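You operate a simulated robot arm through the tools that you are given. There is no shell and no other tool. Be economical: measure what you need, move in short steps, check, and stop when the job is done.

You are at the controls of a simulated robot arm. One attempt, no reset.

TASK
Try the red onion from the two-cup tray on the 45 mm hole, then put it in its tub.
Fine: slide that hole to the pointer, draw the trap slide and shut it again; the UNDER tub if it drops through, the OVER tub if it rests; put the tub's lid back on; leave the other onion in its cup.
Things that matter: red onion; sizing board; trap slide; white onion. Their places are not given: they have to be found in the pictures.

The check looks at the end state, three seconds after you hand in, the way a careful person would. Anything else that was tipped, shoved, dropped, spilled or broken makes it a failure. A push-on lid holds only when it is set on centred and level and pressed home; a screw cap is set on level and turned clockwise until tight.

THE ROBOT
A 6-joint arm with a two-finger parallel gripper, fixed in place. Base frame: the origin is at the foot of the arm, x ahead of it, y to its left, z up; the work surface is at about z = 0.804. Readings come in m, rad, newtons and seconds.
With the tool pointing down near the work surface it reaches from about 0.26 to 0.68 m from the base axis. Its first joint turns from -1.152 to 1.152 rad. Payload 2.9 kg.
The tool frame sits at the grasp point between the pads (the TCP): z along the fingers, y along the line on which they close. The tips reach 0.03 m beyond it. Largest opening 0.11 m; finger width 0.02, thickness 0.01; the body of the gripper, 0.048 by 0.112 m, starts 0.055 m behind the TCP.
Orientation is that of the tool frame in the base frame, as a unit quaternion [x, y, z, w]. With the fingers straight down and closing along the base's y, the tool's x points along the base's -x, its y along +y and its z along -z.

THE INTERFACE
- The arm moves only by the tool jog_arm. Its argument "rows" is a list of rows, each a list of 3 entries, a list of its own where there are three numbers: the opening in per cent of the stroke, from 0 (shut) to 100 (fully open), then the shift along the base's x, y, z in units of 400 mm (1.0 is 400 mm), then the turn, a rotation vector about the base's x, y, z in units of 180 degrees (1.0 is 180 degrees). In form: [[gripper, [dx, dy, dz], [wx, wy, wz]], ...]. A call has 1 to 8 rows; each row is the pose to reach, as a shift and turn from the pose commanded when the call began. A call with a number of a shift or a turn outside -1 to 1 is refused whole. A row lasts 0.2 s, in which the tool goes at most 0.05 m and 0.15 rad; a call with a longer step from one row to the next is refused whole, and so is a gripper value outside its range. Where a pose cannot be reached the arm comes as near as it can. A force on the tool above 40 N (or 10 N above the force at the start of the call, whichever is more), or a blocked arm, ends the call early, and 0.2 s more pass. The fingers move at their own pace (about 0.108 m/s each) and stop on an object; they squeeze with about 43 N. The grip force told is the motor's: it shows also when the fingers shut on nothing. Time passes only in rows, and 0.2 s behind the last, so rows that repeat a pose let the fingers close. The reply holds the time, the measured pose of the TCP, the force on the tool along the base axes, the opening and the grip force, in the units named above and with some noise, with the torque about the TCP (base axes, N m) and any sound that the robot's microphone picked up.
- Cameras (640 x 400 px; columns grow to the right, rows downward): "scene" is fixed at [0.0664, 0.4244, 1.3844]; the picture's right is [-0.86, -0.51, 0.00], its down [-0.29, 0.49, -0.82] and it looks along [0.42, -0.71, -0.57] (base axes); focal length 312 px, centre (320, 200). "wrist" rides on the gripper at [0.072, 0.017, -0.103] in the tool frame; the picture's right is [-0.23, 0.97, 0.00], its down [-0.76, -0.18, -0.62] and it looks along [-0.61, -0.14, 0.78] (tool axes); focal length 222 px, centre (320, 200).
- get_image(camera): a new picture of that camera. It takes no simulated time.
- locate(camera, pixels): for up to 12 pixels [column, row] of the newest picture of that camera ("zoom" is the newest enlarged one), the place [x, y, z] in the base frame of the surface seen there, good to about 0.002 m. It takes no simulated time.
- close_up(camera, box): a new picture of the part [left, top, right, bottom] of that camera's present view, enlarged. It takes no simulated time.
- hand_in(): hands the job in; it is judged then, once.

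Keep the steps short. Do not move on a guess: measure, check each grasp and each placing, and mend mistakes. In all there are 80 turns and 54 pictures (those below and enlarged ones count). Leave the gripper open and the arm clear of the work at the hand-in unless told otherwise, and finish with a single line.

The tools are called by a JSON object that holds its "api" and its "payload". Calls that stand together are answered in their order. jog_arm: Moves the arm, as the interface text tells. Its arguments: {"type":"object","properties":{"rows":{"type":"array","items":{"type":"array"}}},"required":["rows"]} The other tools are called the same way: get_image (camera) takes a picture; locate (camera, pixels) gives the place of the surface under pixels of a picture; close_up (camera, box) takes an enlarged picture of a part of a camera's view; hand_in () hands the job in.

At the start:

```text
clock: 0.0
ee_pos: [0.3349, -0.1375, 1.1451]
ee_rot: [-0.001, 1.0, 0.0, 0.0]
ft_force: [0.0, 1.1, -0.1]
torque: [0.0, 0.05, 0.01]
width: 0.1098
gripper_force: 0.1
```

scene: 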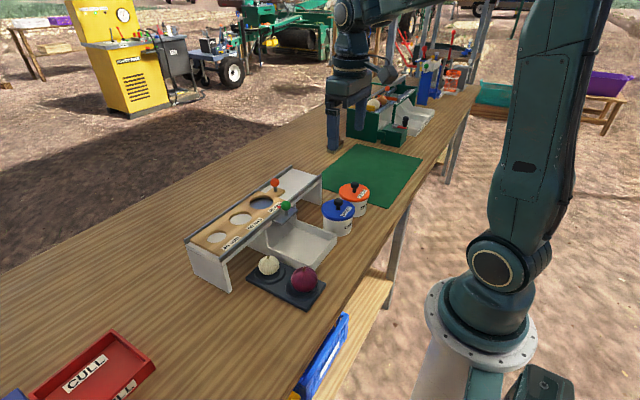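
wrist: 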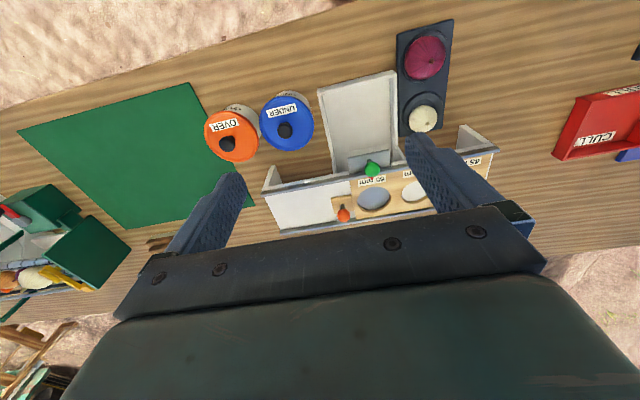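

I see the rig mid-scene. I'll take enlarged views of the sizing board and the tubs.

{"api": "close_up", "payload": {"camera": "scene", "box": [180, 150, 380, 310]}}

{"api": "close_up", "payload": {"camera": "wrist", "box": [190, 10, 510, 240]}}

```text
2.50 times, centred on (280, 230) of scene
```

zoom: 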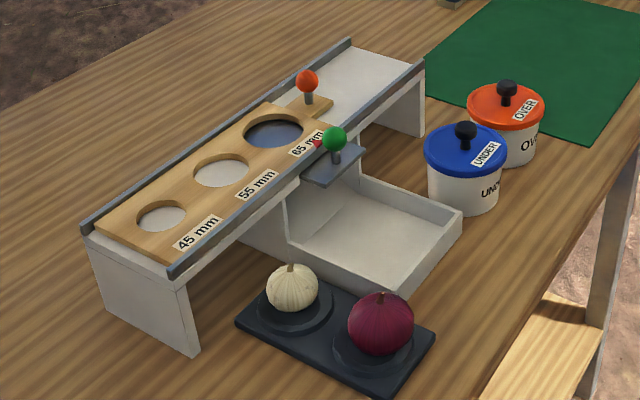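

```text
1.74 times, centred on (350, 125) of wrist
```

zoom: 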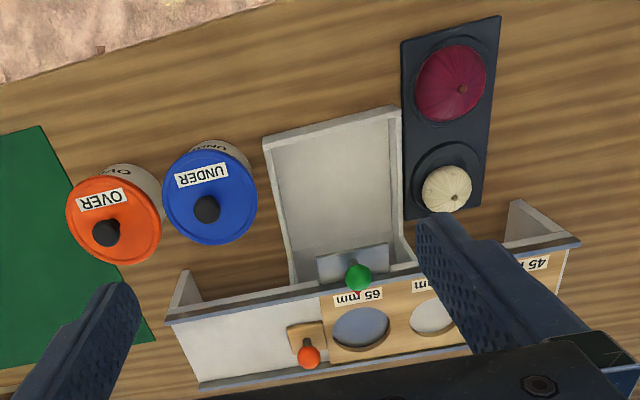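

I see 65 mm at the pointer, with 45 mm at the far end. Next I measure the key points: the full scene picture and the wrist zoom give two sets.

{"api": "close_up", "payload": {"camera": "scene", "box": [180, 160, 300, 260]}}

{"api": "locate", "payload": {"camera": "scene", "pixels": [[274.8, 182], [285.6, 205.2], [304.4, 278], [268.8, 264], [338, 202], [354.8, 184.8], [338, 211], [354, 191], [216.8, 237.2], [240.4, 218.4], [261.6, 202.4], [300, 240]]}}

{"api": "locate", "payload": {"camera": "zoom", "pixels": [[310, 40], [340, 100]]}}

{"api": "locate", "payload": {"camera": "wrist", "pixels": [[425, 57], [423, 119], [372, 169], [344, 214], [374, 198], [415, 191], [285, 130], [228, 143], [365, 120], [340, 205], [355, 187], [490, 160]]}}

```text
4.00 times, centred on (240, 210) of scene
```

zoom: 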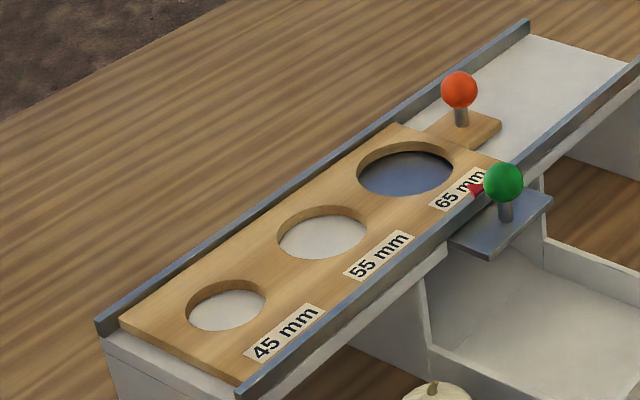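

```text
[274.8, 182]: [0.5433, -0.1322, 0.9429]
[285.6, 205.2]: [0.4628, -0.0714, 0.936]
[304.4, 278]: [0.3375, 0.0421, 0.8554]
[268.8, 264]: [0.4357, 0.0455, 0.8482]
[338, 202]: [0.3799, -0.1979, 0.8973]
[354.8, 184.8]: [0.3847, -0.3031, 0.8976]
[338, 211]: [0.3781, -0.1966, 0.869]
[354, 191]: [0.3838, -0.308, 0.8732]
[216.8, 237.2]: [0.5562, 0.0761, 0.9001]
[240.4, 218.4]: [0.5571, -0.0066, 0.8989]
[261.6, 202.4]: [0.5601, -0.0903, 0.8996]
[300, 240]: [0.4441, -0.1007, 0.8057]
```

```text
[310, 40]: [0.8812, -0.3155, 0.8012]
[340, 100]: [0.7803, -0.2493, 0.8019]
```

```text
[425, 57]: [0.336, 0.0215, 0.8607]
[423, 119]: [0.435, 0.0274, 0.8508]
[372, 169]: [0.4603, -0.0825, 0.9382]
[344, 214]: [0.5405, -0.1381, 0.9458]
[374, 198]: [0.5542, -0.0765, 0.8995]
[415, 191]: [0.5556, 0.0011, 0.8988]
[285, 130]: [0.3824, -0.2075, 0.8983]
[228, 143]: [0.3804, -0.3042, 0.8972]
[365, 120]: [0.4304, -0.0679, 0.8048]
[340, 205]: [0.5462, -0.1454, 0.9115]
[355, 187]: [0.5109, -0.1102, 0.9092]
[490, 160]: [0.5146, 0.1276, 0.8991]
```

Next I measure hole rims, labels, pointer, board edges, rails and slide from this zoom.

{"api": "locate", "payload": {"camera": "zoom", "pixels": [[182, 308], [270, 292], [273, 240], [371, 226], [353, 178], [457, 165], [475, 188], [459, 90], [461, 118], [504, 182], [506, 212], [490, 240]]}}

{"api": "locate", "payload": {"camera": "zoom", "pixels": [[235, 277], [220, 335], [325, 202], [320, 262], [410, 137], [400, 197], [122, 320], [238, 378], [500, 118], [398, 125], [528, 24], [245, 386]]}}

{"api": "close_up", "payload": {"camera": "scene", "box": [240, 170, 390, 310]}}

```text
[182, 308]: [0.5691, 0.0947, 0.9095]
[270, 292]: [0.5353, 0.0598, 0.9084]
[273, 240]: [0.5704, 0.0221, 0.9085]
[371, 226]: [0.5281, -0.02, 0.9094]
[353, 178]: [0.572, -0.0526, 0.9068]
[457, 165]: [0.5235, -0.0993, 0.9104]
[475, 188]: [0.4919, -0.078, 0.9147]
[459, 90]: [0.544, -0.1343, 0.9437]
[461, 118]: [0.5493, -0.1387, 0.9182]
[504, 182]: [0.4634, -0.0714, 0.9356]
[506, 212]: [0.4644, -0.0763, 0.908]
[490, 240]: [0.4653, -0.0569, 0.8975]
```

```text
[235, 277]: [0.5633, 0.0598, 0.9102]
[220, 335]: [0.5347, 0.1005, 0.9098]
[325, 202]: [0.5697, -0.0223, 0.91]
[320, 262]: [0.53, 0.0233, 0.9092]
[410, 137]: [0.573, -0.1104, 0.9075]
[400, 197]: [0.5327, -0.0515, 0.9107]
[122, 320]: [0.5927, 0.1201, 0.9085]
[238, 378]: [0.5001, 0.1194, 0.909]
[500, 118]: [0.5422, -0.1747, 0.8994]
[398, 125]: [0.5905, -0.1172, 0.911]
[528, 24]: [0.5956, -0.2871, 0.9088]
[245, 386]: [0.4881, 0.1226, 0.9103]
```

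```text
2.86 times, centred on (315, 240) of scene
```

zoom: 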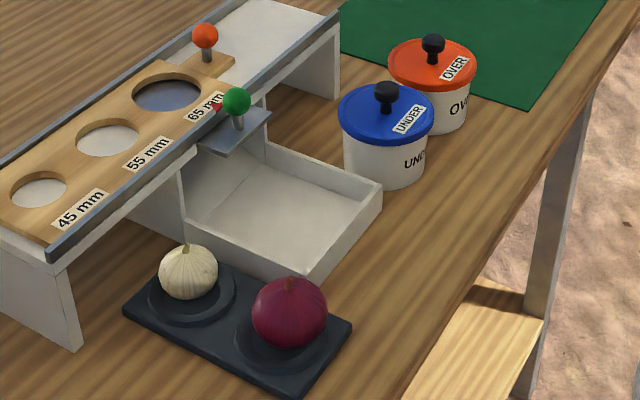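

The hole centres are about (0.550, 0.079), (0.550, 0.000) and (0.550, -0.080), and the pointer is at y -0.078. The board must therefore slide about -0.158 in y. The orange knob is near (0.548, -0.140, 0.938), so I go above it first.

{"api": "jog_arm", "payload": {"rows": [[60, [0.09, -0.001, -0.06], [0, 0, 0]], [60, [0.18, -0.002, -0.12], [0, 0, 0]], [60, [0.27, -0.003, -0.18], [0, 0, 0]], [60, [0.36, -0.004, -0.24], [0, 0, 0]], [60, [0.45, -0.005, -0.3], [0, 0, 0]], [60, [0.533, -0.006, -0.36], [0, 0, 0]], [60, [0.533, -0.006, -0.36], [0, 0, 0]]]}}

{"api": "get_image", "payload": {"camera": "wrist"}}

{"api": "close_up", "payload": {"camera": "scene", "box": [200, 130, 340, 230]}}

```text
clock: 1.6
ee_pos: [0.5508, -0.1395, 1.0058]
ee_rot: [0.0, 1.0, -0.001, 0.0]
ft_force: [-0.2, 0.0, -0.4]
torque: [-0.02, 0.01, -0.02]
width: 0.0661
gripper_force: 0.1
```

```text
47 pictures are left
```

wrist: 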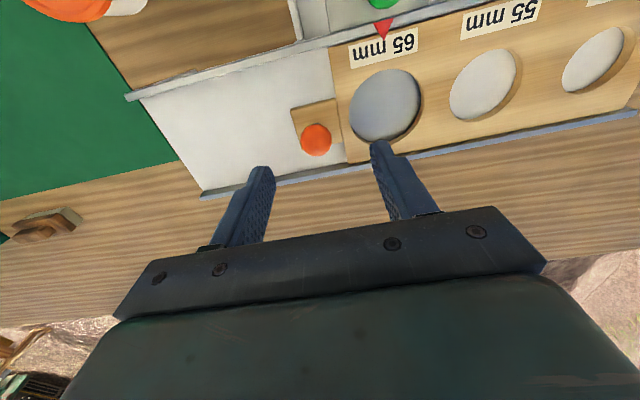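

```text
4.00 times, centred on (270, 180) of scene
```

zoom: 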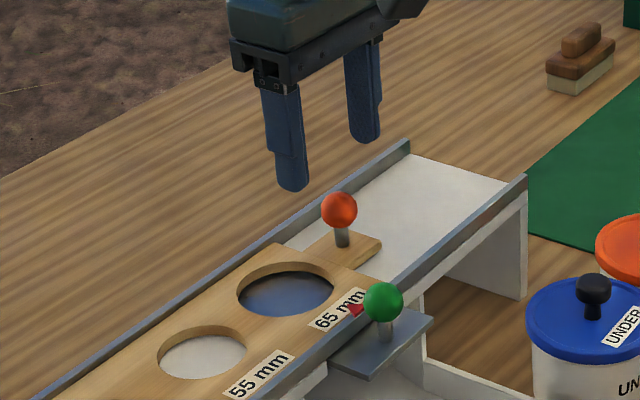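

The fingers straddle the orange knob. I measure it again from both cameras, along with the pointer and hole rims.

{"api": "locate", "payload": {"camera": "wrist", "pixels": [[316, 139], [303, 139], [329, 139], [315, 128], [383, 27], [346, 105], [422, 103], [560, 72], [624, 50], [591, 92], [606, 26]]}}

{"api": "locate", "payload": {"camera": "zoom", "pixels": [[339, 210], [324, 210], [354, 210], [341, 238], [580, 90], [580, 45]]}}

```text
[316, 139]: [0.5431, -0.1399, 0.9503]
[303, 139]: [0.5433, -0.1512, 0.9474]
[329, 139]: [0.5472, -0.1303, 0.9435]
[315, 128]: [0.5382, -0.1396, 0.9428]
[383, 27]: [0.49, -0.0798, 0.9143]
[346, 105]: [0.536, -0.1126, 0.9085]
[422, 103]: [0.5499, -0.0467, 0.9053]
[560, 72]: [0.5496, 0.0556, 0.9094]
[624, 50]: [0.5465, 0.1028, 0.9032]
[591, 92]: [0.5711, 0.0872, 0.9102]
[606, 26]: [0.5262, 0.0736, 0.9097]
```

```text
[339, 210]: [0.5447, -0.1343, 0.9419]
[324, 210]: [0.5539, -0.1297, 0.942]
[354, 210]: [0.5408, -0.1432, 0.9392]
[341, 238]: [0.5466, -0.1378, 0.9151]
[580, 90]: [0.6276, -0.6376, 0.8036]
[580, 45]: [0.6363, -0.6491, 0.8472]
```

The knob centre is (0.548, -0.140, 0.942). I go down to z 0.946 and close.

{"api": "jog_arm", "payload": {"rows": [[60, [-0.007, 0, -0.075], [0, 0, 0]], [60, [-0.007, 0, -0.148], [0, 0, 0]], [60, [-0.007, 0, -0.148], [0, 0, 0]], [0, [-0.007, 0, -0.148], [0, 0, 0]], [0, [-0.007, 0, -0.148], [0, 0, 0]], [0, [-0.007, 0, -0.148], [0, 0, 0]]]}}

```text
clock: 3.0
ee_pos: [0.5466, -0.1427, 0.9435]
ee_rot: [0.001, 1.0, 0.0, 0.0]
ft_force: [-0.4, -7.0, -5.2]
torque: [-0.04, -0.52, -0.04]
width: 0.0258
gripper_force: 45.3
```

The grip closed on the ball at 0.026 m. I slide the board along -y in small steps, stopping slightly short.

{"api": "jog_arm", "payload": {"rows": [[0, [0, -0.03, 0], [0, 0, 0]], [0, [0, -0.09, 0], [0, 0, 0]], [0, [0, -0.16, 0], [0, 0, 0]], [0, [0, -0.23, 0], [0, 0, 0]], [0, [0, -0.3, 0], [0, 0, 0]], [0, [0, -0.35, 0], [0, 0, 0]], [0, [0, -0.38, 0], [0, 0, 0]], [0, [0, -0.38, 0], [0, 0, 0]]]}}

{"api": "close_up", "payload": {"camera": "scene", "box": [220, 150, 340, 250]}}

```text
clock: 4.8
ee_pos: [0.5469, -0.2926, 0.9439]
ee_rot: [-0.001, 1.0, 0.0, 0.001]
ft_force: [-0.8, -1.4, -0.8]
torque: [0.05, 0.17, 0.04]
width: 0.0257
gripper_force: 45.3
```

```text
4.00 times, centred on (280, 200) of scene
```

zoom: 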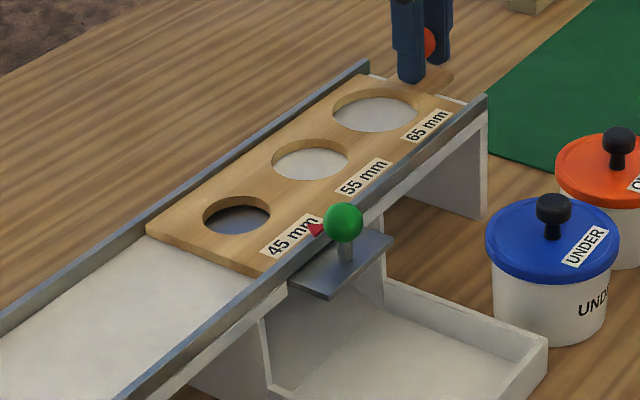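

The board followed. I measure the 45 mm hole rim against the pointer.

{"api": "locate", "payload": {"camera": "zoom", "pixels": [[200, 217], [274, 214], [241, 194], [233, 237], [315, 229], [146, 232], [257, 273], [268, 163], [351, 158], [331, 107], [420, 110]]}}

```text
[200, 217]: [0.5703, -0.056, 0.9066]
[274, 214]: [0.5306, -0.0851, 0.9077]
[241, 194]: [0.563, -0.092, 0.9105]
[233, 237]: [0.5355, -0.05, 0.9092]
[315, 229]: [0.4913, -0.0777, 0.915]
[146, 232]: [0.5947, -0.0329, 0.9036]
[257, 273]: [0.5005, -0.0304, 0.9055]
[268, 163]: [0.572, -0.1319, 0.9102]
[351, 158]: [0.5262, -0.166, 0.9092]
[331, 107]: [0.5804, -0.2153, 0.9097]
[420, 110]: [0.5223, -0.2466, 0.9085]
```

The hole centre is at y ≈ -0.071 and the pointer at about -0.079, so another 8 mm is needed.

{"api": "jog_arm", "payload": {"rows": [[0, [0, -0.01, 0], [0, 0, 0]], [0, [0, -0.019, 0], [0, 0, 0]], [0, [0, -0.019, 0], [0, 0, 0]]]}}

{"api": "close_up", "payload": {"camera": "scene", "box": [220, 170, 320, 250]}}

```text
clock: 5.6
ee_pos: [0.5467, -0.3007, 0.943]
ee_rot: [0.0, 1.0, -0.001, 0.002]
ft_force: [4.5, -2.0, 8.3]
torque: [0.05, 0.2, 0.01]
width: 0.0256
gripper_force: 45.3
```

```text
5.00 times, centred on (270, 210) of scene
```

zoom: 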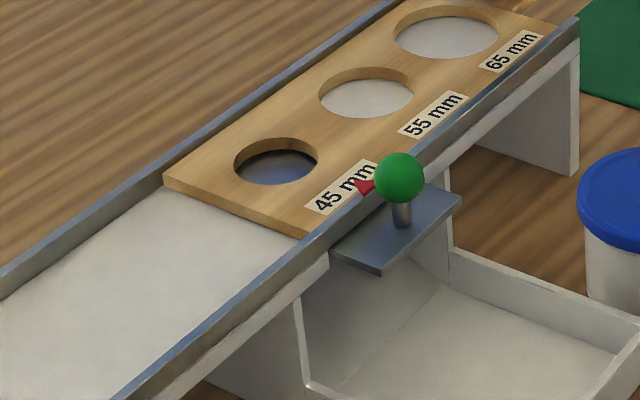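

{"api": "locate", "payload": {"camera": "zoom", "pixels": [[230, 165], [321, 161], [280, 134], [270, 189], [360, 186], [164, 182], [303, 236], [315, 97], [417, 92], [372, 65], [360, 121]]}}

```text
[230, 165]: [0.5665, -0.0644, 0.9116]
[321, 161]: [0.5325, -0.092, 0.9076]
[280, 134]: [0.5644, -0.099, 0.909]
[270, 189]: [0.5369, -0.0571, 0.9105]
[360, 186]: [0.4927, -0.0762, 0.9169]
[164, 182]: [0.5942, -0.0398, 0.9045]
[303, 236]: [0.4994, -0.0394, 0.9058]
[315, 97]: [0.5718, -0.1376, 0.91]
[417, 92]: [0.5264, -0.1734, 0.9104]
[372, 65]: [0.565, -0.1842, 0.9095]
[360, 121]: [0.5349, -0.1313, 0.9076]
```

The hole centre is now at y -0.078, in line with the pointer. I release and rise.

{"api": "jog_arm", "payload": {"rows": [[50, [0, 0, 0], [0, 0, 0]], [50, [0, 0, 0], [0, 0, 0]], [50, [0, 0, 0.1], [0, 0, 0]], [60, [0, 0, 0.2], [0, 0, 0]], [80, [-0.08, 0.08, 0.27], [0, 0, 0]], [90, [-0.15, 0.17, 0.27], [0, 0, 0]], [90, [-0.22, 0.26, 0.27], [0, 0, 0]], [90, [-0.29, 0.35, 0.27], [0, 0, 0]]]}}

{"api": "jog_arm", "payload": {"rows": [[90, [-0.06, 0.1, 0], [0, 0, 0]], [90, [-0.12, 0.2, 0], [0, 0, 0]], [90, [-0.18, 0.3, 0], [0, 0, 0]], [90, [-0.22, 0.4, 0], [0, 0, 0]], [90, [-0.23, 0.47, 0], [0, 0, 0]], [90, [-0.23, 0.47, 0], [0, 0, 0]]]}}

{"api": "get_image", "payload": {"camera": "wrist"}}

{"api": "close_up", "payload": {"camera": "scene", "box": [210, 180, 350, 310]}}

```text
refused: row 5 steps farther than a row can; nothing moved
```

```text
clock: 6.3
ee_pos: [0.5016, -0.222, 0.9443]
ee_rot: [-0.001, 1.0, -0.009, 0.019]
ft_force: [7.0, 4.1, 1.3]
torque: [0.17, -0.17, -0.41]
width: 0.1012
gripper_force: 2.1
stopped in row 3: the force on the tool passed its limit at 82 N (the readings are from after the stop); the commanded pose is now the measured one
```

```text
43 pictures are left
```

wrist: 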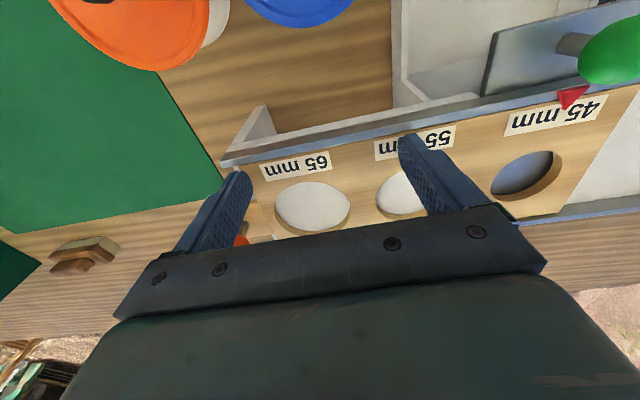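

```text
3.08 times, centred on (280, 245) of scene
```

zoom: 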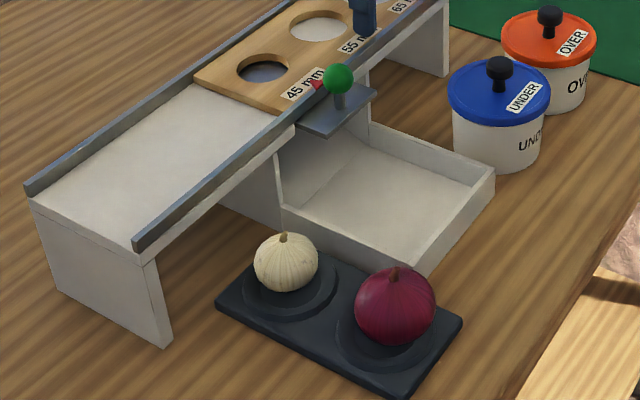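

My first call was refused, and the second call, which depended on it, dragged sideways and hit something at 82 N. I rise straight up first, then check for damage.

{"api": "jog_arm", "payload": {"rows": [[90, [0, 0, 0.1], [0, 0, 0]], [90, [0, 0, 0.2], [0, 0, 0]], [90, [0, 0, 0.3], [0, 0, 0]], [90, [0, 0, 0.3], [0, 0, 0]]]}}

{"api": "get_image", "payload": {"camera": "scene"}}

{"api": "close_up", "payload": {"camera": "scene", "box": [200, 140, 340, 240]}}

```text
clock: 7.3
ee_pos: [0.5015, -0.2223, 1.0653]
ee_rot: [-0.001, 1.0, -0.008, 0.017]
ft_force: [0.1, 0.2, 0.9]
torque: [-0.01, -0.01, 0.01]
width: 0.0992
gripper_force: 0.1
```

```text
41 pictures are left
```

scene: 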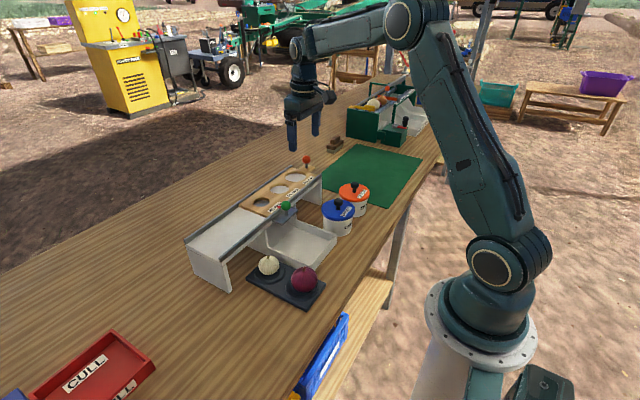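

```text
4.00 times, centred on (270, 190) of scene
```

zoom: 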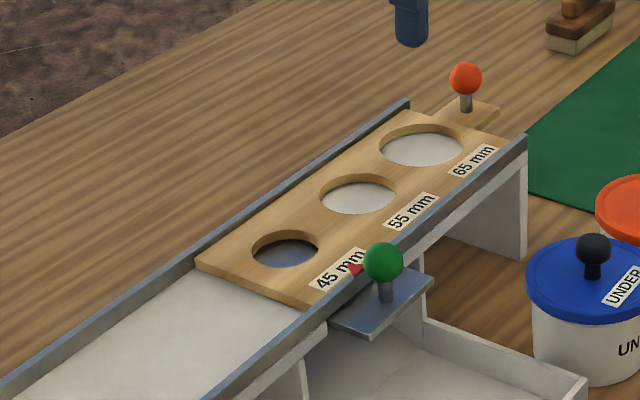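

{"api": "locate", "payload": {"camera": "zoom", "pixels": [[248, 254], [321, 249], [286, 229], [282, 272], [353, 269], [195, 262], [305, 308], [466, 79], [384, 262], [526, 138], [408, 104], [398, 147]]}}

```text
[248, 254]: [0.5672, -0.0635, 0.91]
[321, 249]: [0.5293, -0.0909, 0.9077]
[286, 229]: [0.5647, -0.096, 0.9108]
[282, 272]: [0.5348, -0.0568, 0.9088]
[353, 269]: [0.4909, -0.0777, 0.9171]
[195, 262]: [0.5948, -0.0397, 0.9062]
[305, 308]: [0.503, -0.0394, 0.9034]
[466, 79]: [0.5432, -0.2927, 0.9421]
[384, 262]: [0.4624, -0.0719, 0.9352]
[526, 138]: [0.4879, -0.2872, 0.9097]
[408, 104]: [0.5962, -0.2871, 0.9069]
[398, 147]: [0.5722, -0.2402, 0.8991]
```

Everything is where it was: hole centre -0.077, pointer, rails and green knob are unchanged. I correct the small tilt and move above the red onion at z ≈ 1.065, clear of everything.

{"api": "jog_arm", "payload": {"rows": [[90, [-0.058, 0.09, 0], [0.005, 0.0108, 0]], [90, [-0.116, 0.18, 0], [0.005, 0.0108, 0]], [90, [-0.174, 0.27, 0], [0.005, 0.0108, 0]], [90, [-0.232, 0.36, 0], [0.005, 0.0108, 0]], [90, [-0.29, 0.45, 0], [0.005, 0.0108, 0]], [90, [-0.348, 0.54, 0], [0.005, 0.0108, 0]], [90, [-0.406, 0.63, 0], [0.005, 0.0108, 0]], [90, [-0.406, 0.63, 0], [0.005, 0.0108, 0]]]}}

{"api": "get_image", "payload": {"camera": "wrist"}}

{"api": "close_up", "payload": {"camera": "scene", "box": [240, 240, 340, 310]}}

```text
clock: 9.1
ee_pos: [0.3352, 0.028, 1.0639]
ee_rot: [0.0, 1.0, -0.001, 0.0]
ft_force: [0.1, -0.1, -0.2]
torque: [-0.01, -0.02, 0.01]
width: 0.099
gripper_force: 0.0
```

```text
39 pictures are left
```

wrist: 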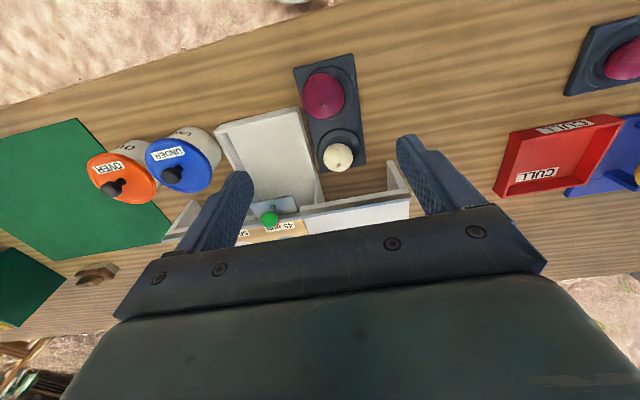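

```text
5.71 times, centred on (290, 275) of scene
```

zoom: 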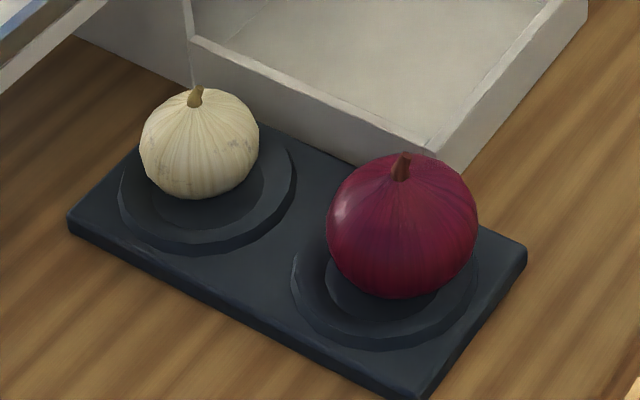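

{"api": "locate", "payload": {"camera": "zoom", "pixels": [[332, 230], [473, 225], [402, 165], [395, 296], [400, 230], [292, 285], [476, 290], [375, 345], [68, 218], [420, 396], [526, 250], [430, 145]]}}

{"api": "locate", "payload": {"camera": "wrist", "pixels": [[304, 97], [343, 97], [323, 75], [322, 118], [323, 97], [328, 99]]}}

```text
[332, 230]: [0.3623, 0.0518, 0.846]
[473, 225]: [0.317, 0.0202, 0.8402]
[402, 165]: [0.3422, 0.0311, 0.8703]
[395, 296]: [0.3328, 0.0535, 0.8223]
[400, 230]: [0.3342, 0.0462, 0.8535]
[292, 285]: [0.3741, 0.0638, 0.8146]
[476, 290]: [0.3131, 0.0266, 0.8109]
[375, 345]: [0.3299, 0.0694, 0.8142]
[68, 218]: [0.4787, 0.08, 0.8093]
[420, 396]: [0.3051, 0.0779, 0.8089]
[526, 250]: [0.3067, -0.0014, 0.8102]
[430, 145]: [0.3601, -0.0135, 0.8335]
```

```text
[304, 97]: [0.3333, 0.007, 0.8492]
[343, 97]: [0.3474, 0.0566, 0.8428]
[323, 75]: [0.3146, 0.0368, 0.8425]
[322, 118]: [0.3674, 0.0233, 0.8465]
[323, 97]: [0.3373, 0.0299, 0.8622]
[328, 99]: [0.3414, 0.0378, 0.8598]
```

The red onion's centre is about (0.340, 0.034, 0.84), and it is roughly 58 mm wide. I go down to z 0.849 at 75 % opening.

{"api": "jog_arm", "payload": {"rows": [[75, [0.012, 0.015, -0.1], [0, 0, 0]], [75, [0.012, 0.015, -0.2], [0, 0, 0]], [75, [0.012, 0.015, -0.3], [0, 0, 0]], [75, [0.012, 0.015, -0.4], [0, 0, 0]], [75, [0.012, 0.015, -0.47], [0, 0, 0]], [75, [0.012, 0.015, -0.537], [0, 0, 0]], [75, [0.012, 0.015, -0.537], [0, 0, 0]]]}}

{"api": "close_up", "payload": {"camera": "scene", "box": [240, 240, 340, 310]}}

```text
clock: 10.7
ee_pos: [0.3424, 0.036, 0.8513]
ee_rot: [0.001, 1.0, -0.001, 0.0]
ft_force: [1.1, 0.7, 0.1]
torque: [0.01, 0.01, 0.04]
width: 0.0824
gripper_force: 0.1
```

```text
5.71 times, centred on (290, 275) of scene
```

zoom: 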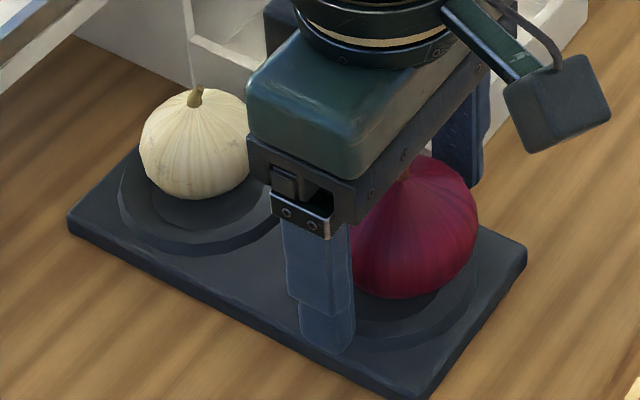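

The fingers straddle the onion on either side. I close.

{"api": "jog_arm", "payload": {"rows": [[30, [0, 0, 0], [0, 0, 0]], [30, [0, 0, 0], [0, 0, 0]], [30, [0, 0, 0], [0, 0, 0]], [30, [0, 0, 0.03], [0, 0, 0]], [30, [0, 0, 0.06], [0, 0, 0]]]}}

```text
clock: 11.9
ee_pos: [0.3428, 0.0359, 0.8736]
ee_rot: [0.0, 1.0, -0.001, 0.0]
ft_force: [-0.3, 0.0, -1.2]
torque: [0.01, 0.02, 0.0]
width: 0.0603
gripper_force: 42.5
```

The grip holds at 0.060 m across, which is wider than 45 mm. I rise, then travel to above the hole.

{"api": "jog_arm", "payload": {"rows": [[30, [0, 0, 0.09], [0, 0, 0]], [30, [0, 0, 0.18], [0, 0, 0]], [30, [0, 0, 0.27], [0, 0, 0]], [30, [0, 0, 0.36], [0, 0, 0]], [30, [0.09, -0.05, 0.36], [0, 0, 0]], [30, [0.18, -0.1, 0.36], [0, 0, 0]], [30, [0.27, -0.15, 0.36], [0, 0, 0]], [30, [0.36, -0.2, 0.36], [0, 0, 0]]]}}

```text
clock: 13.7
ee_pos: [0.4849, -0.0474, 1.0164]
ee_rot: [0.0, 1.0, -0.001, 0.0]
ft_force: [-0.4, -0.9, -0.6]
torque: [0.01, -0.02, -0.02]
width: 0.0604
gripper_force: 43.3
```

{"api": "jog_arm", "payload": {"rows": [[30, [0.085, -0.04, 0], [0, 0, 0]], [30, [0.164, -0.08, 0], [0, 0, 0]], [30, [0.164, -0.08, -0.07], [0, 0, 0]], [30, [0.164, -0.08, -0.13], [0, 0, 0]], [30, [0.164, -0.08, -0.13], [0, 0, 0]]]}}

{"api": "close_up", "payload": {"camera": "scene", "box": [220, 150, 320, 240]}}

{"api": "get_image", "payload": {"camera": "wrist"}}

```text
clock: 14.9
ee_pos: [0.5507, -0.0759, 0.9648]
ee_rot: [0.0, 1.0, -0.001, 0.0]
ft_force: [0.0, -0.3, -0.8]
torque: [0.0, -0.05, -0.01]
width: 0.0603
gripper_force: 42.7
```

```text
4.44 times, centred on (270, 195) of scene
```

zoom: 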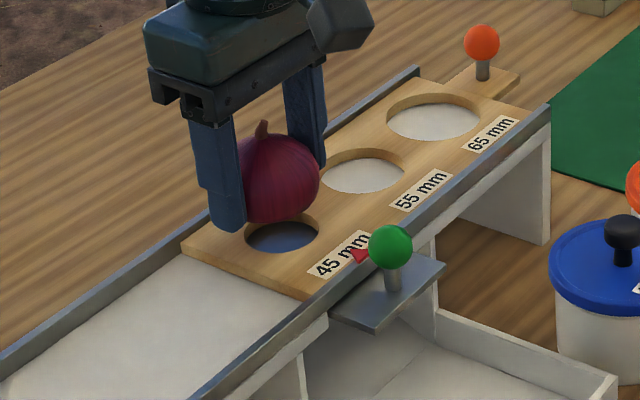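

```text
35 pictures are left
```

wrist: 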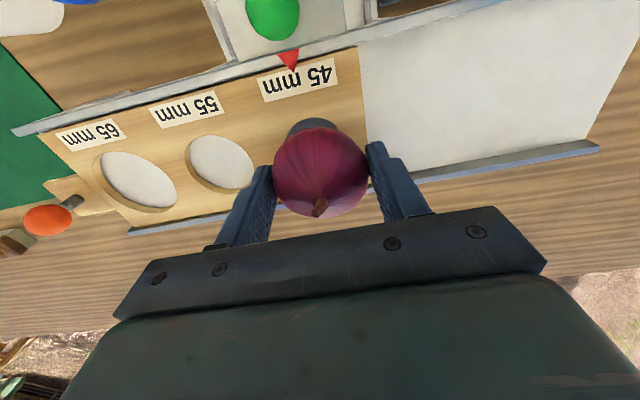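

The onion hangs over the 45 mm hole. I lower 19 mm slowly.

{"api": "jog_arm", "payload": {"rows": [[30, [0.003, -0.004, -0.015], [0, 0, 0]], [30, [0.003, -0.004, -0.03], [0, 0, 0]], [30, [0.003, -0.004, -0.04], [0, 0, 0]], [30, [0.003, -0.004, -0.048], [0, 0, 0]], [30, [0.003, -0.004, -0.048], [0, 0, 0]]]}}

{"api": "close_up", "payload": {"camera": "scene", "box": [220, 150, 320, 240]}}

```text
clock: 16.1
ee_pos: [0.5526, -0.0771, 0.9459]
ee_rot: [0.0, 1.0, -0.001, 0.0]
ft_force: [-0.4, 0.1, -1.5]
torque: [0.01, 0.01, 0.0]
width: 0.0603
gripper_force: 42.7
```

```text
4.44 times, centred on (270, 195) of scene
```

zoom: 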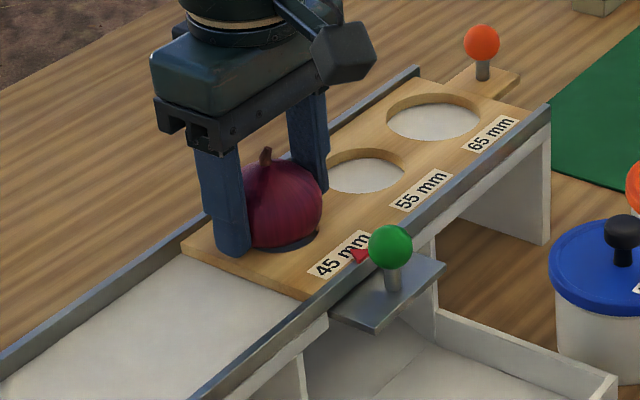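

No contact yet. I lower a little more, 2 mm at a time.

{"api": "jog_arm", "payload": {"rows": [[30, [-0.002, 0, -0.005], [0, 0, 0]], [30, [-0.002, 0, -0.01], [0, 0, 0]], [30, [-0.002, 0, -0.01], [0, 0, 0]]]}}

```text
clock: 16.9
ee_pos: [0.5512, -0.078, 0.9444]
ee_rot: [-0.001, 1.0, -0.001, 0.004]
ft_force: [-4.6, 0.0, 29.5]
torque: [0.2, -0.33, 0.09]
width: 0.0605
gripper_force: 42.8
```

The onion has touched down (29 N up). I ease up 1 mm, open to 75 %, then rise.

{"api": "jog_arm", "payload": {"rows": [[30, [0, 0, 0.006], [0, 0, 0]], [70, [0, 0, 0.006], [0, 0, 0]], [75, [0, 0, 0.006], [0, 0, 0]], [75, [0, 0, 0.006], [0, 0, 0]], [75, [0, 0, 0.09], [0, 0, 0]], [75, [0, 0, 0.18], [0, 0, 0]], [75, [0, 0, 0.27], [0, 0, 0]]]}}

{"api": "close_up", "payload": {"camera": "scene", "box": [220, 150, 320, 240]}}

{"api": "get_image", "payload": {"camera": "wrist"}}

```text
clock: 18.5
ee_pos: [0.5535, -0.0801, 1.0472]
ee_rot: [0.0, 1.0, -0.001, 0.0]
ft_force: [0.3, 0.3, 0.0]
torque: [-0.04, 0.0, 0.01]
width: 0.0824
gripper_force: 0.1
```

```text
4.44 times, centred on (270, 195) of scene
```

zoom: 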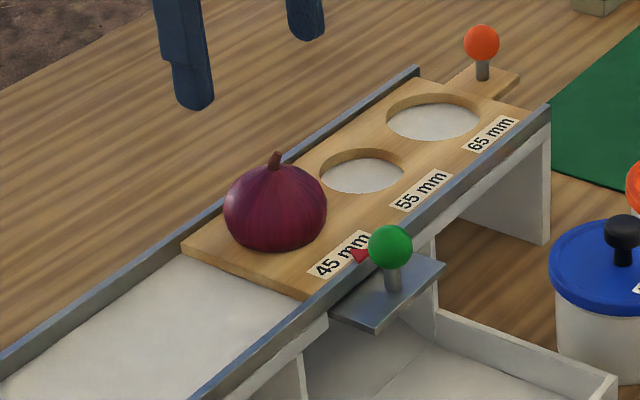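

```text
32 pictures are left
```

wrist: 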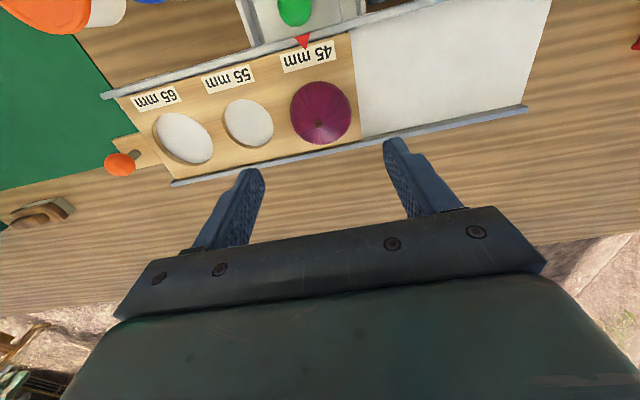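

The onion sits stably in the hole. Next I measure the green knob.

{"api": "locate", "payload": {"camera": "wrist", "pixels": [[296, 8], [280, 8], [311, 8]]}}

{"api": "locate", "payload": {"camera": "zoom", "pixels": [[390, 246], [371, 246], [409, 246], [392, 280], [375, 333], [443, 265], [275, 160], [280, 190]]}}

```text
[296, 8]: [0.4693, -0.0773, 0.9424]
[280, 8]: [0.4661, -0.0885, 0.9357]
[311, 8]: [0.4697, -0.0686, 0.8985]
```

```text
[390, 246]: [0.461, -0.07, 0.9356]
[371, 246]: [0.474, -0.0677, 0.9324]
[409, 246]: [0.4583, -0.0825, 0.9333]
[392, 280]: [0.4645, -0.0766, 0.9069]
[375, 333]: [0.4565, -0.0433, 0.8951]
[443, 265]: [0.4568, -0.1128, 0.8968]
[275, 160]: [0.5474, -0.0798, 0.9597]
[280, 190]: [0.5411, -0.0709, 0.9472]
```

The green knob's centre is (0.466, -0.077, 0.932). I move over it, lower, and close.

{"api": "jog_arm", "payload": {"rows": [[50, [-0.11, 0.004, 0], [0, 0, 0]], [50, [-0.216, 0.006, 0], [0, 0, 0]], [50, [-0.216, 0.006, -0.1], [0, 0, 0]], [50, [-0.216, 0.006, -0.2], [0, 0, 0]], [50, [-0.216, 0.006, -0.272], [0, 0, 0]], [50, [-0.216, 0.006, -0.272], [0, 0, 0]]]}}

{"api": "close_up", "payload": {"camera": "scene", "box": [220, 160, 320, 250]}}

```text
clock: 19.9
ee_pos: [0.4649, -0.0771, 0.9405]
ee_rot: [0.0, 1.0, -0.001, 0.0]
ft_force: [-0.3, -0.4, 0.0]
torque: [-0.01, 0.0, -0.02]
width: 0.0551
gripper_force: 0.1
```

```text
4.44 times, centred on (270, 205) of scene
```

zoom: 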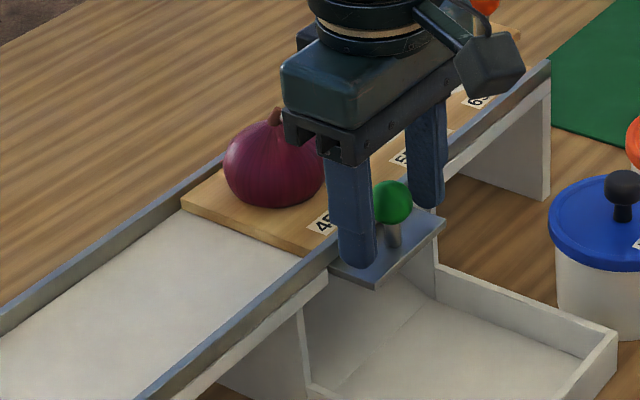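

The fingers straddle the green knob. I close and draw the slide 60 mm toward -x.

{"api": "jog_arm", "payload": {"rows": [[0, [0, 0, 0], [0, 0, 0]], [0, [0, 0, 0], [0, 0, 0]], [0, [0, 0, 0], [0, 0, 0]], [0, [-0.03, 0, 0], [0, 0, 0]], [0, [-0.07, 0, 0], [0, 0, 0]], [0, [-0.11, 0, 0], [0, 0, 0]], [0, [-0.15, 0, 0], [0, 0, 0]]]}}

```text
clock: 21.5
ee_pos: [0.4054, -0.0795, 0.9385]
ee_rot: [0.004, 1.0, -0.004, 0.0]
ft_force: [0.2, -31.1, 12.7]
torque: [-0.41, 1.19, -0.16]
width: 0.0251
gripper_force: 44.7
```

The slide follows at 60 mm, with some side load in y. I ease y by -2 mm and keep drawing.

{"api": "jog_arm", "payload": {"rows": [[0, [0, -0.005, 0], [0, 0, 0]], [0, [-0.03, -0.005, 0], [0, 0, 0]], [0, [-0.06, -0.005, 0], [0, 0, 0]], [0, [-0.09, -0.005, 0], [0, 0, 0]]]}}

{"api": "close_up", "payload": {"camera": "scene", "box": [220, 160, 340, 260]}}

{"api": "get_image", "payload": {"camera": "wrist"}}

```text
clock: 22.5
ee_pos: [0.372, -0.08, 0.9426]
ee_rot: [0.002, 1.0, -0.004, 0.004]
ft_force: [8.3, -24.9, 6.0]
torque: [0.69, -0.22, -0.11]
width: 0.0246
gripper_force: 42.8
```

```text
4.00 times, centred on (280, 210) of scene
```

zoom: 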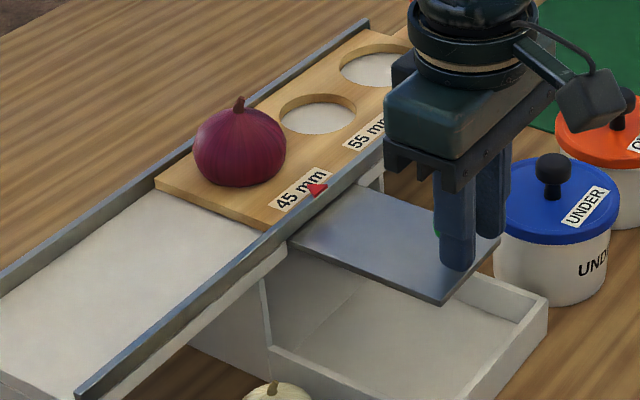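

```text
29 pictures are left
```

wrist: 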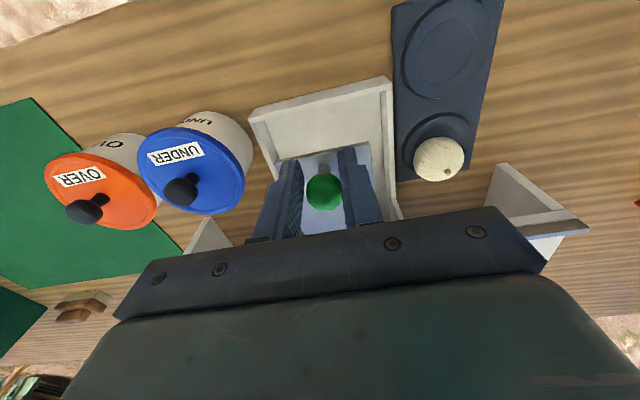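

The onion still rests after 93 mm of travel. I draw on a little in small steps to find the end stop.

{"api": "jog_arm", "payload": {"rows": [[0, [-0.012, 0, 0], [0, 0, 0]], [0, [-0.025, 0, 0], [0, 0, 0]], [0, [-0.037, 0, 0], [0, 0, 0]]]}}

{"api": "close_up", "payload": {"camera": "scene", "box": [220, 160, 340, 260]}}

```text
clock: 23.3
ee_pos: [0.3538, -0.0776, 0.9386]
ee_rot: [0.0, 1.0, 0.0, 0.0]
ft_force: [0.0, 0.6, 0.7]
torque: [0.01, -0.01, -0.01]
width: 0.0003
gripper_force: 37.7
```

```text
4.00 times, centred on (280, 210) of scene
```

zoom: 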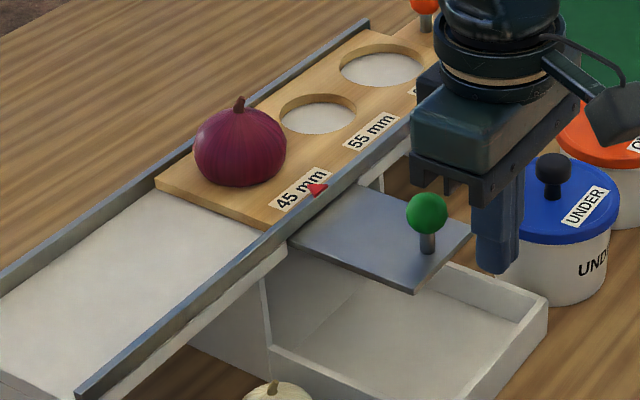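

The slide hit its stop and the ball slipped out of the fingers; the onion still rests. I locate the knob now.

{"api": "locate", "payload": {"camera": "zoom", "pixels": [[427, 213], [410, 213], [445, 213], [428, 243], [415, 291], [470, 234]]}}

```text
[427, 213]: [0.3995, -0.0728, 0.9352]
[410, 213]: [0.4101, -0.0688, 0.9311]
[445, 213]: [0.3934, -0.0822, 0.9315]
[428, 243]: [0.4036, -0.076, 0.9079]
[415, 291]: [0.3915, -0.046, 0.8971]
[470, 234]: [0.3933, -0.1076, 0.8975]
```

The knob is at about x 0.405, having been kicked back by the slip; the slide reached roughly 93 mm of travel. I open, move back around the knob and re-grip to shut it.

{"api": "jog_arm", "payload": {"rows": [[50, [0, 0, 0], [0, 0, 0]], [50, [0, 0, 0], [0, 0, 0]], [50, [0.06, -0.001, -0.004], [0, 0, 0]], [50, [0.127, -0.001, -0.004], [0, 0, 0]], [50, [0.127, -0.001, -0.004], [0, 0, 0]], [0, [0.127, -0.001, -0.004], [0, 0, 0]], [0, [0.127, -0.001, -0.004], [0, 0, 0]], [0, [0.127, -0.001, -0.004], [0, 0, 0]]]}}

{"api": "close_up", "payload": {"camera": "scene", "box": [220, 160, 340, 260]}}

```text
clock: 25.1
ee_pos: [0.406, -0.0806, 0.9399]
ee_rot: [0.004, 1.0, -0.004, 0.001]
ft_force: [0.4, -27.1, -4.9]
torque: [-0.07, -0.07, -0.09]
width: 0.0252
gripper_force: 44.8
```

```text
4.00 times, centred on (280, 210) of scene
```

zoom: 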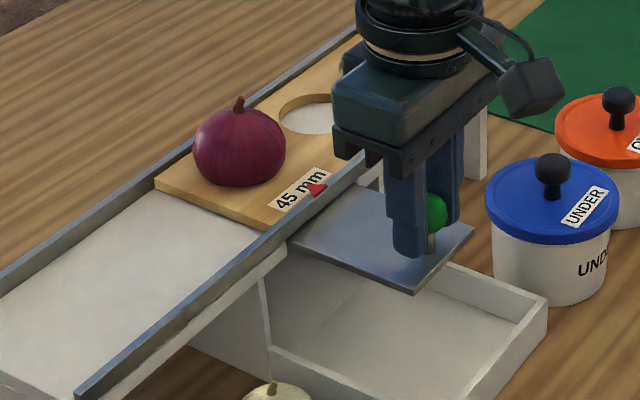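

Gripped again at 0.025 m. To be sure it has been fully drawn, I pull back to x ≈ 0.377, then check.

{"api": "jog_arm", "payload": {"rows": [[0, [0, -0.008, 0], [0, 0, 0]], [0, [-0.035, -0.008, 0], [0, 0, 0]], [0, [-0.07, -0.008, 0], [0, 0, 0]], [0, [-0.07, -0.008, 0], [0, 0, 0]]]}}

{"api": "close_up", "payload": {"camera": "scene", "box": [220, 160, 340, 260]}}

```text
clock: 26.1
ee_pos: [0.3829, -0.08, 0.9396]
ee_rot: [-0.003, 1.0, -0.001, 0.008]
ft_force: [30.6, 1.9, -4.0]
torque: [0.05, -0.48, -0.01]
width: 0.0254
gripper_force: 44.5
```

```text
4.00 times, centred on (280, 210) of scene
```

zoom: 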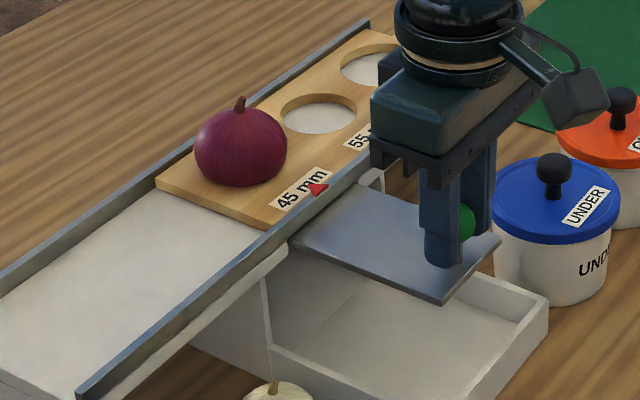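

The slide is at its stop (30 N resisting), and the onion still rests, so it goes OVER. Now I push the slide shut.

{"api": "jog_arm", "payload": {"rows": [[0, [0.03, 0, 0], [0, 0, 0]], [0, [0.08, 0, 0], [0, 0, 0]], [0, [0.13, 0, 0], [0, 0, 0]], [0, [0.18, 0, 0], [0, 0, 0]], [0, [0.208, 0, 0], [0, 0, 0]], [0, [0.22, 0, 0], [0, 0, 0]], [0, [0.22, 0, 0], [0, 0, 0]]]}}

{"api": "close_up", "payload": {"camera": "scene", "box": [220, 160, 340, 260]}}

```text
clock: 27.7
ee_pos: [0.4659, -0.0803, 0.938]
ee_rot: [0.0, 1.0, -0.001, -0.001]
ft_force: [-0.2, -2.0, -3.5]
torque: [-0.03, -0.84, -0.02]
width: 0.0253
gripper_force: 44.8
```

```text
4.00 times, centred on (280, 210) of scene
```

zoom: 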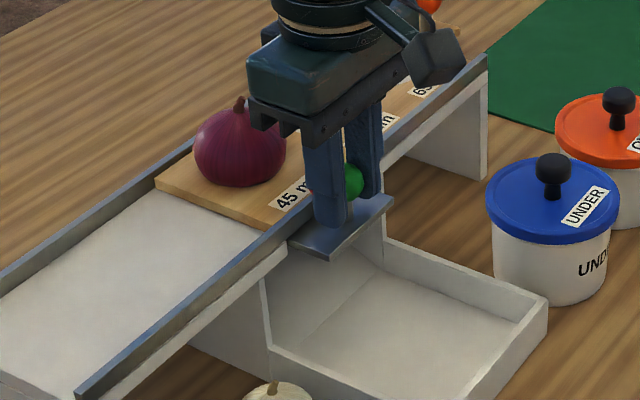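

Nearly shut. I push a few more millimetres until it resists.

{"api": "jog_arm", "payload": {"rows": [[0, [0.006, 0, 0], [0, 0, 0]], [0, [0.012, 0, 0], [0, 0, 0]], [0, [0.012, 0, 0], [0, 0, 0]]]}}

```text
clock: 28.5
ee_pos: [0.4655, -0.08, 0.9374]
ee_rot: [0.0, 1.0, 0.001, -0.004]
ft_force: [-29.5, 6.1, 10.9]
torque: [0.09, 0.26, 0.02]
width: 0.0254
gripper_force: 45.4
```

It is at the closed stop (29 N). I relax, open and rise.

{"api": "jog_arm", "payload": {"rows": [[0, [-0.01, 0, 0], [0, 0, 0]], [50, [-0.01, 0, 0], [0, 0, 0]], [50, [-0.01, 0, 0], [0, 0, 0]], [50, [-0.01, 0, 0], [0, 0, 0]], [50, [-0.01, 0, 0.1], [0, 0, 0]], [50, [-0.01, 0, 0.2], [0, 0, 0]], [50, [-0.01, 0, 0.3], [0, 0, 0]]]}}

{"api": "close_up", "payload": {"camera": "scene", "box": [240, 150, 380, 250]}}

{"api": "get_image", "payload": {"camera": "wrist"}}

```text
clock: 30.1
ee_pos: [0.463, -0.082, 1.0597]
ee_rot: [-0.001, 1.0, -0.001, 0.0]
ft_force: [-0.7, 0.1, -0.2]
torque: [-0.03, 0.01, 0.0]
width: 0.0549
gripper_force: 0.0
```

```text
4.00 times, centred on (310, 200) of scene
```

zoom: 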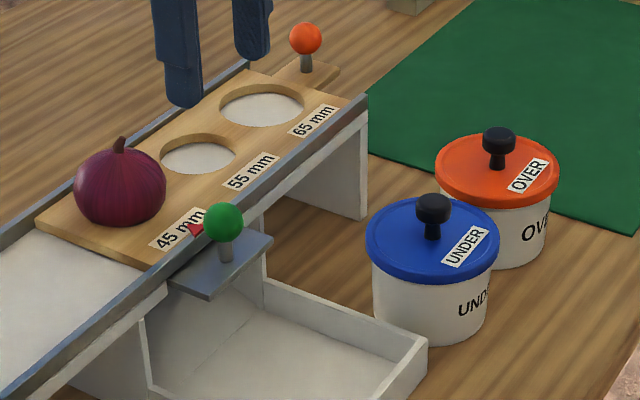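

```text
23 pictures are left
```

wrist: 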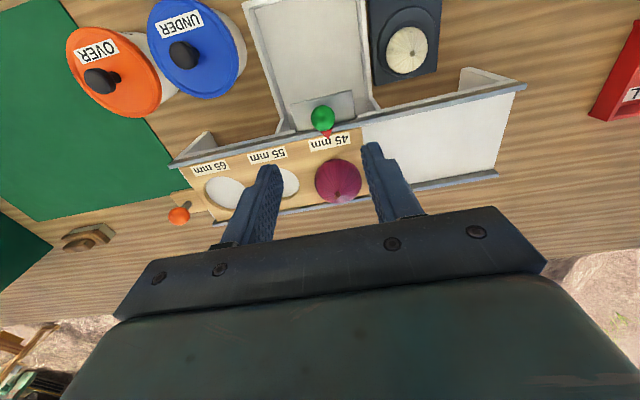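

The slide is shut and the onion rests in the hole. Next I measure the OVER lid, its knob and tub.

{"api": "locate", "payload": {"camera": "zoom", "pixels": [[498, 138], [484, 140], [513, 140], [498, 162], [437, 165], [557, 170], [500, 208], [515, 130], [495, 265], [545, 250], [437, 250], [480, 136]]}}

{"api": "locate", "payload": {"camera": "wrist", "pixels": [[98, 79], [86, 80], [110, 78], [67, 67], [160, 85], [113, 30], [120, 115], [183, 55], [40, 150], [120, 78]]}}

```text
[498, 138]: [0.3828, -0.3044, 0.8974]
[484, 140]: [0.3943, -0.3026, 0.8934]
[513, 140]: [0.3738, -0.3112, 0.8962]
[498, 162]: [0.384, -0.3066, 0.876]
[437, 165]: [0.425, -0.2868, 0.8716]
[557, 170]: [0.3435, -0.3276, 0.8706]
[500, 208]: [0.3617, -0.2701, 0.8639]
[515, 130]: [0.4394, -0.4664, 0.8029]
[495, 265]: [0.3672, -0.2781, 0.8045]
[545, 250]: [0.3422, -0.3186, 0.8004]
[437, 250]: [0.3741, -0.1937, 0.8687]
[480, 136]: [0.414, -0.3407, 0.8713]
```

```text
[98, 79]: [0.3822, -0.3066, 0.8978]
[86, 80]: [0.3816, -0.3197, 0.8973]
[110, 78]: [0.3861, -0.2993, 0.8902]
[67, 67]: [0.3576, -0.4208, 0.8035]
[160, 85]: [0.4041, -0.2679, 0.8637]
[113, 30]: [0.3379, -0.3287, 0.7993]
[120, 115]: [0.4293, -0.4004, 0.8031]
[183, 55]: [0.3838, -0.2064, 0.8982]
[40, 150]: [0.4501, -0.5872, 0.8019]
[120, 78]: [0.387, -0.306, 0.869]
```

The OVER knob's centre is about (0.384, -0.308), with its top at 0.898 and the lid top at 0.872. I move above it and check for a lid parking spot on the mat.

{"api": "locate", "payload": {"camera": "zoom", "pixels": [[372, 92], [470, 10], [500, 60], [560, 100], [620, 60], [630, 220], [600, 150], [405, 5]]}}

{"api": "jog_arm", "payload": {"rows": [[50, [-0.03, -0.095, 0], [0, 0, 0]], [50, [-0.06, -0.19, 0], [0, 0, 0]], [50, [-0.09, -0.285, 0], [0, 0, 0]], [50, [-0.13, -0.38, -0.04], [0, 0, 0]], [50, [-0.16, -0.475, -0.08], [0, 0, 0]], [50, [-0.196, -0.565, -0.12], [0, 0, 0]], [50, [-0.196, -0.565, -0.18], [0, 0, 0]], [50, [-0.196, -0.565, -0.18], [0, 0, 0]]]}}

{"api": "get_image", "payload": {"camera": "wrist"}}

```text
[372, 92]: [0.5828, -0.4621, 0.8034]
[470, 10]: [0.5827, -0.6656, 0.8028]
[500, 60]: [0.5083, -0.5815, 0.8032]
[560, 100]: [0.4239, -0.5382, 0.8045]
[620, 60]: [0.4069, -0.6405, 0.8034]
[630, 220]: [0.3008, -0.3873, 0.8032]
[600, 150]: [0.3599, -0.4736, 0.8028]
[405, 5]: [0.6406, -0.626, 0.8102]
```

```text
clock: 31.9
ee_pos: [0.3893, -0.3062, 0.9884]
ee_rot: [0.0, 1.0, 0.0, 0.001]
ft_force: [-0.4, 0.9, 0.4]
torque: [-0.03, 0.01, -0.04]
width: 0.055
gripper_force: 0.1
```

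```text
22 pictures are left
```

wrist: 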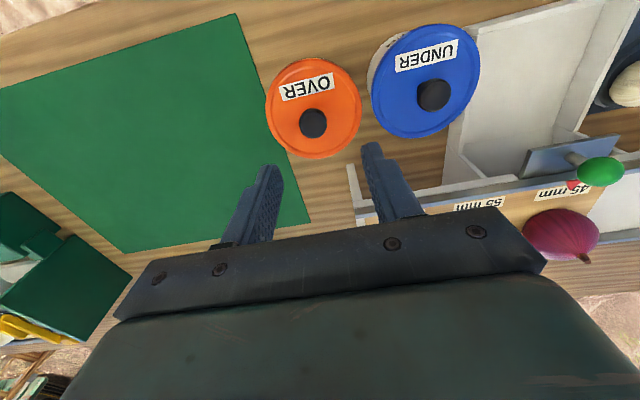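

{"api": "locate", "payload": {"camera": "wrist", "pixels": [[313, 122], [302, 122], [325, 122], [313, 110], [312, 132], [267, 108], [360, 108], [313, 62], [315, 156], [433, 95]]}}

```text
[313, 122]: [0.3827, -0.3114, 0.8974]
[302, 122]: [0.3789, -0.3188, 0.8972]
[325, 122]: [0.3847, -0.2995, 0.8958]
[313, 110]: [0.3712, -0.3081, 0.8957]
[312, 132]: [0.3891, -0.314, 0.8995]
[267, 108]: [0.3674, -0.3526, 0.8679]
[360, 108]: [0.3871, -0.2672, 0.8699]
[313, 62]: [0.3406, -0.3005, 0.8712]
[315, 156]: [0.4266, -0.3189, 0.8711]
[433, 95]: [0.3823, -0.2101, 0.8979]
```

The lid and knob centre is at (0.3833, -0.3098). I go down to z 0.906 and close on the knob.

{"api": "jog_arm", "payload": {"rows": [[50, [-0.014, -0.009, -0.08], [0, 0, 0]], [50, [-0.014, -0.009, -0.15], [0, 0, 0]], [50, [-0.014, -0.009, -0.203], [0, 0, 0]], [50, [-0.014, -0.009, -0.203], [0, 0, 0]], [0, [-0.014, -0.009, -0.203], [0, 0, 0]], [0, [-0.014, -0.009, -0.203], [0, 0, 0]], [0, [-0.014, -0.009, -0.203], [0, 0, 0]]]}}

{"api": "close_up", "payload": {"camera": "scene", "box": [300, 150, 400, 240]}}

```text
clock: 33.5
ee_pos: [0.3827, -0.3094, 0.9072]
ee_rot: [0.0, 1.0, -0.001, 0.0]
ft_force: [-0.7, -0.1, 0.0]
torque: [0.0, 0.07, -0.02]
width: 0.0217
gripper_force: 43.3
heard: snap
```

```text
4.44 times, centred on (350, 195) of scene
```

zoom: 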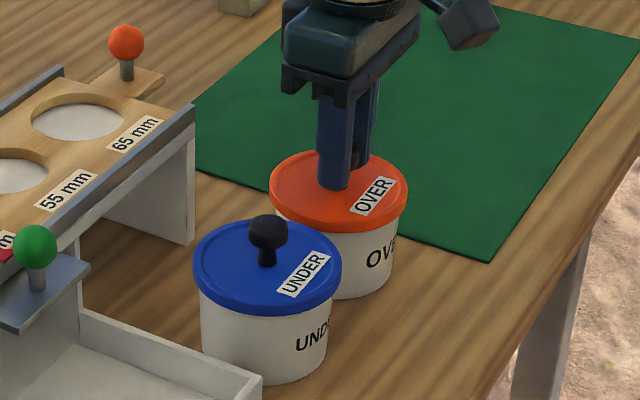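

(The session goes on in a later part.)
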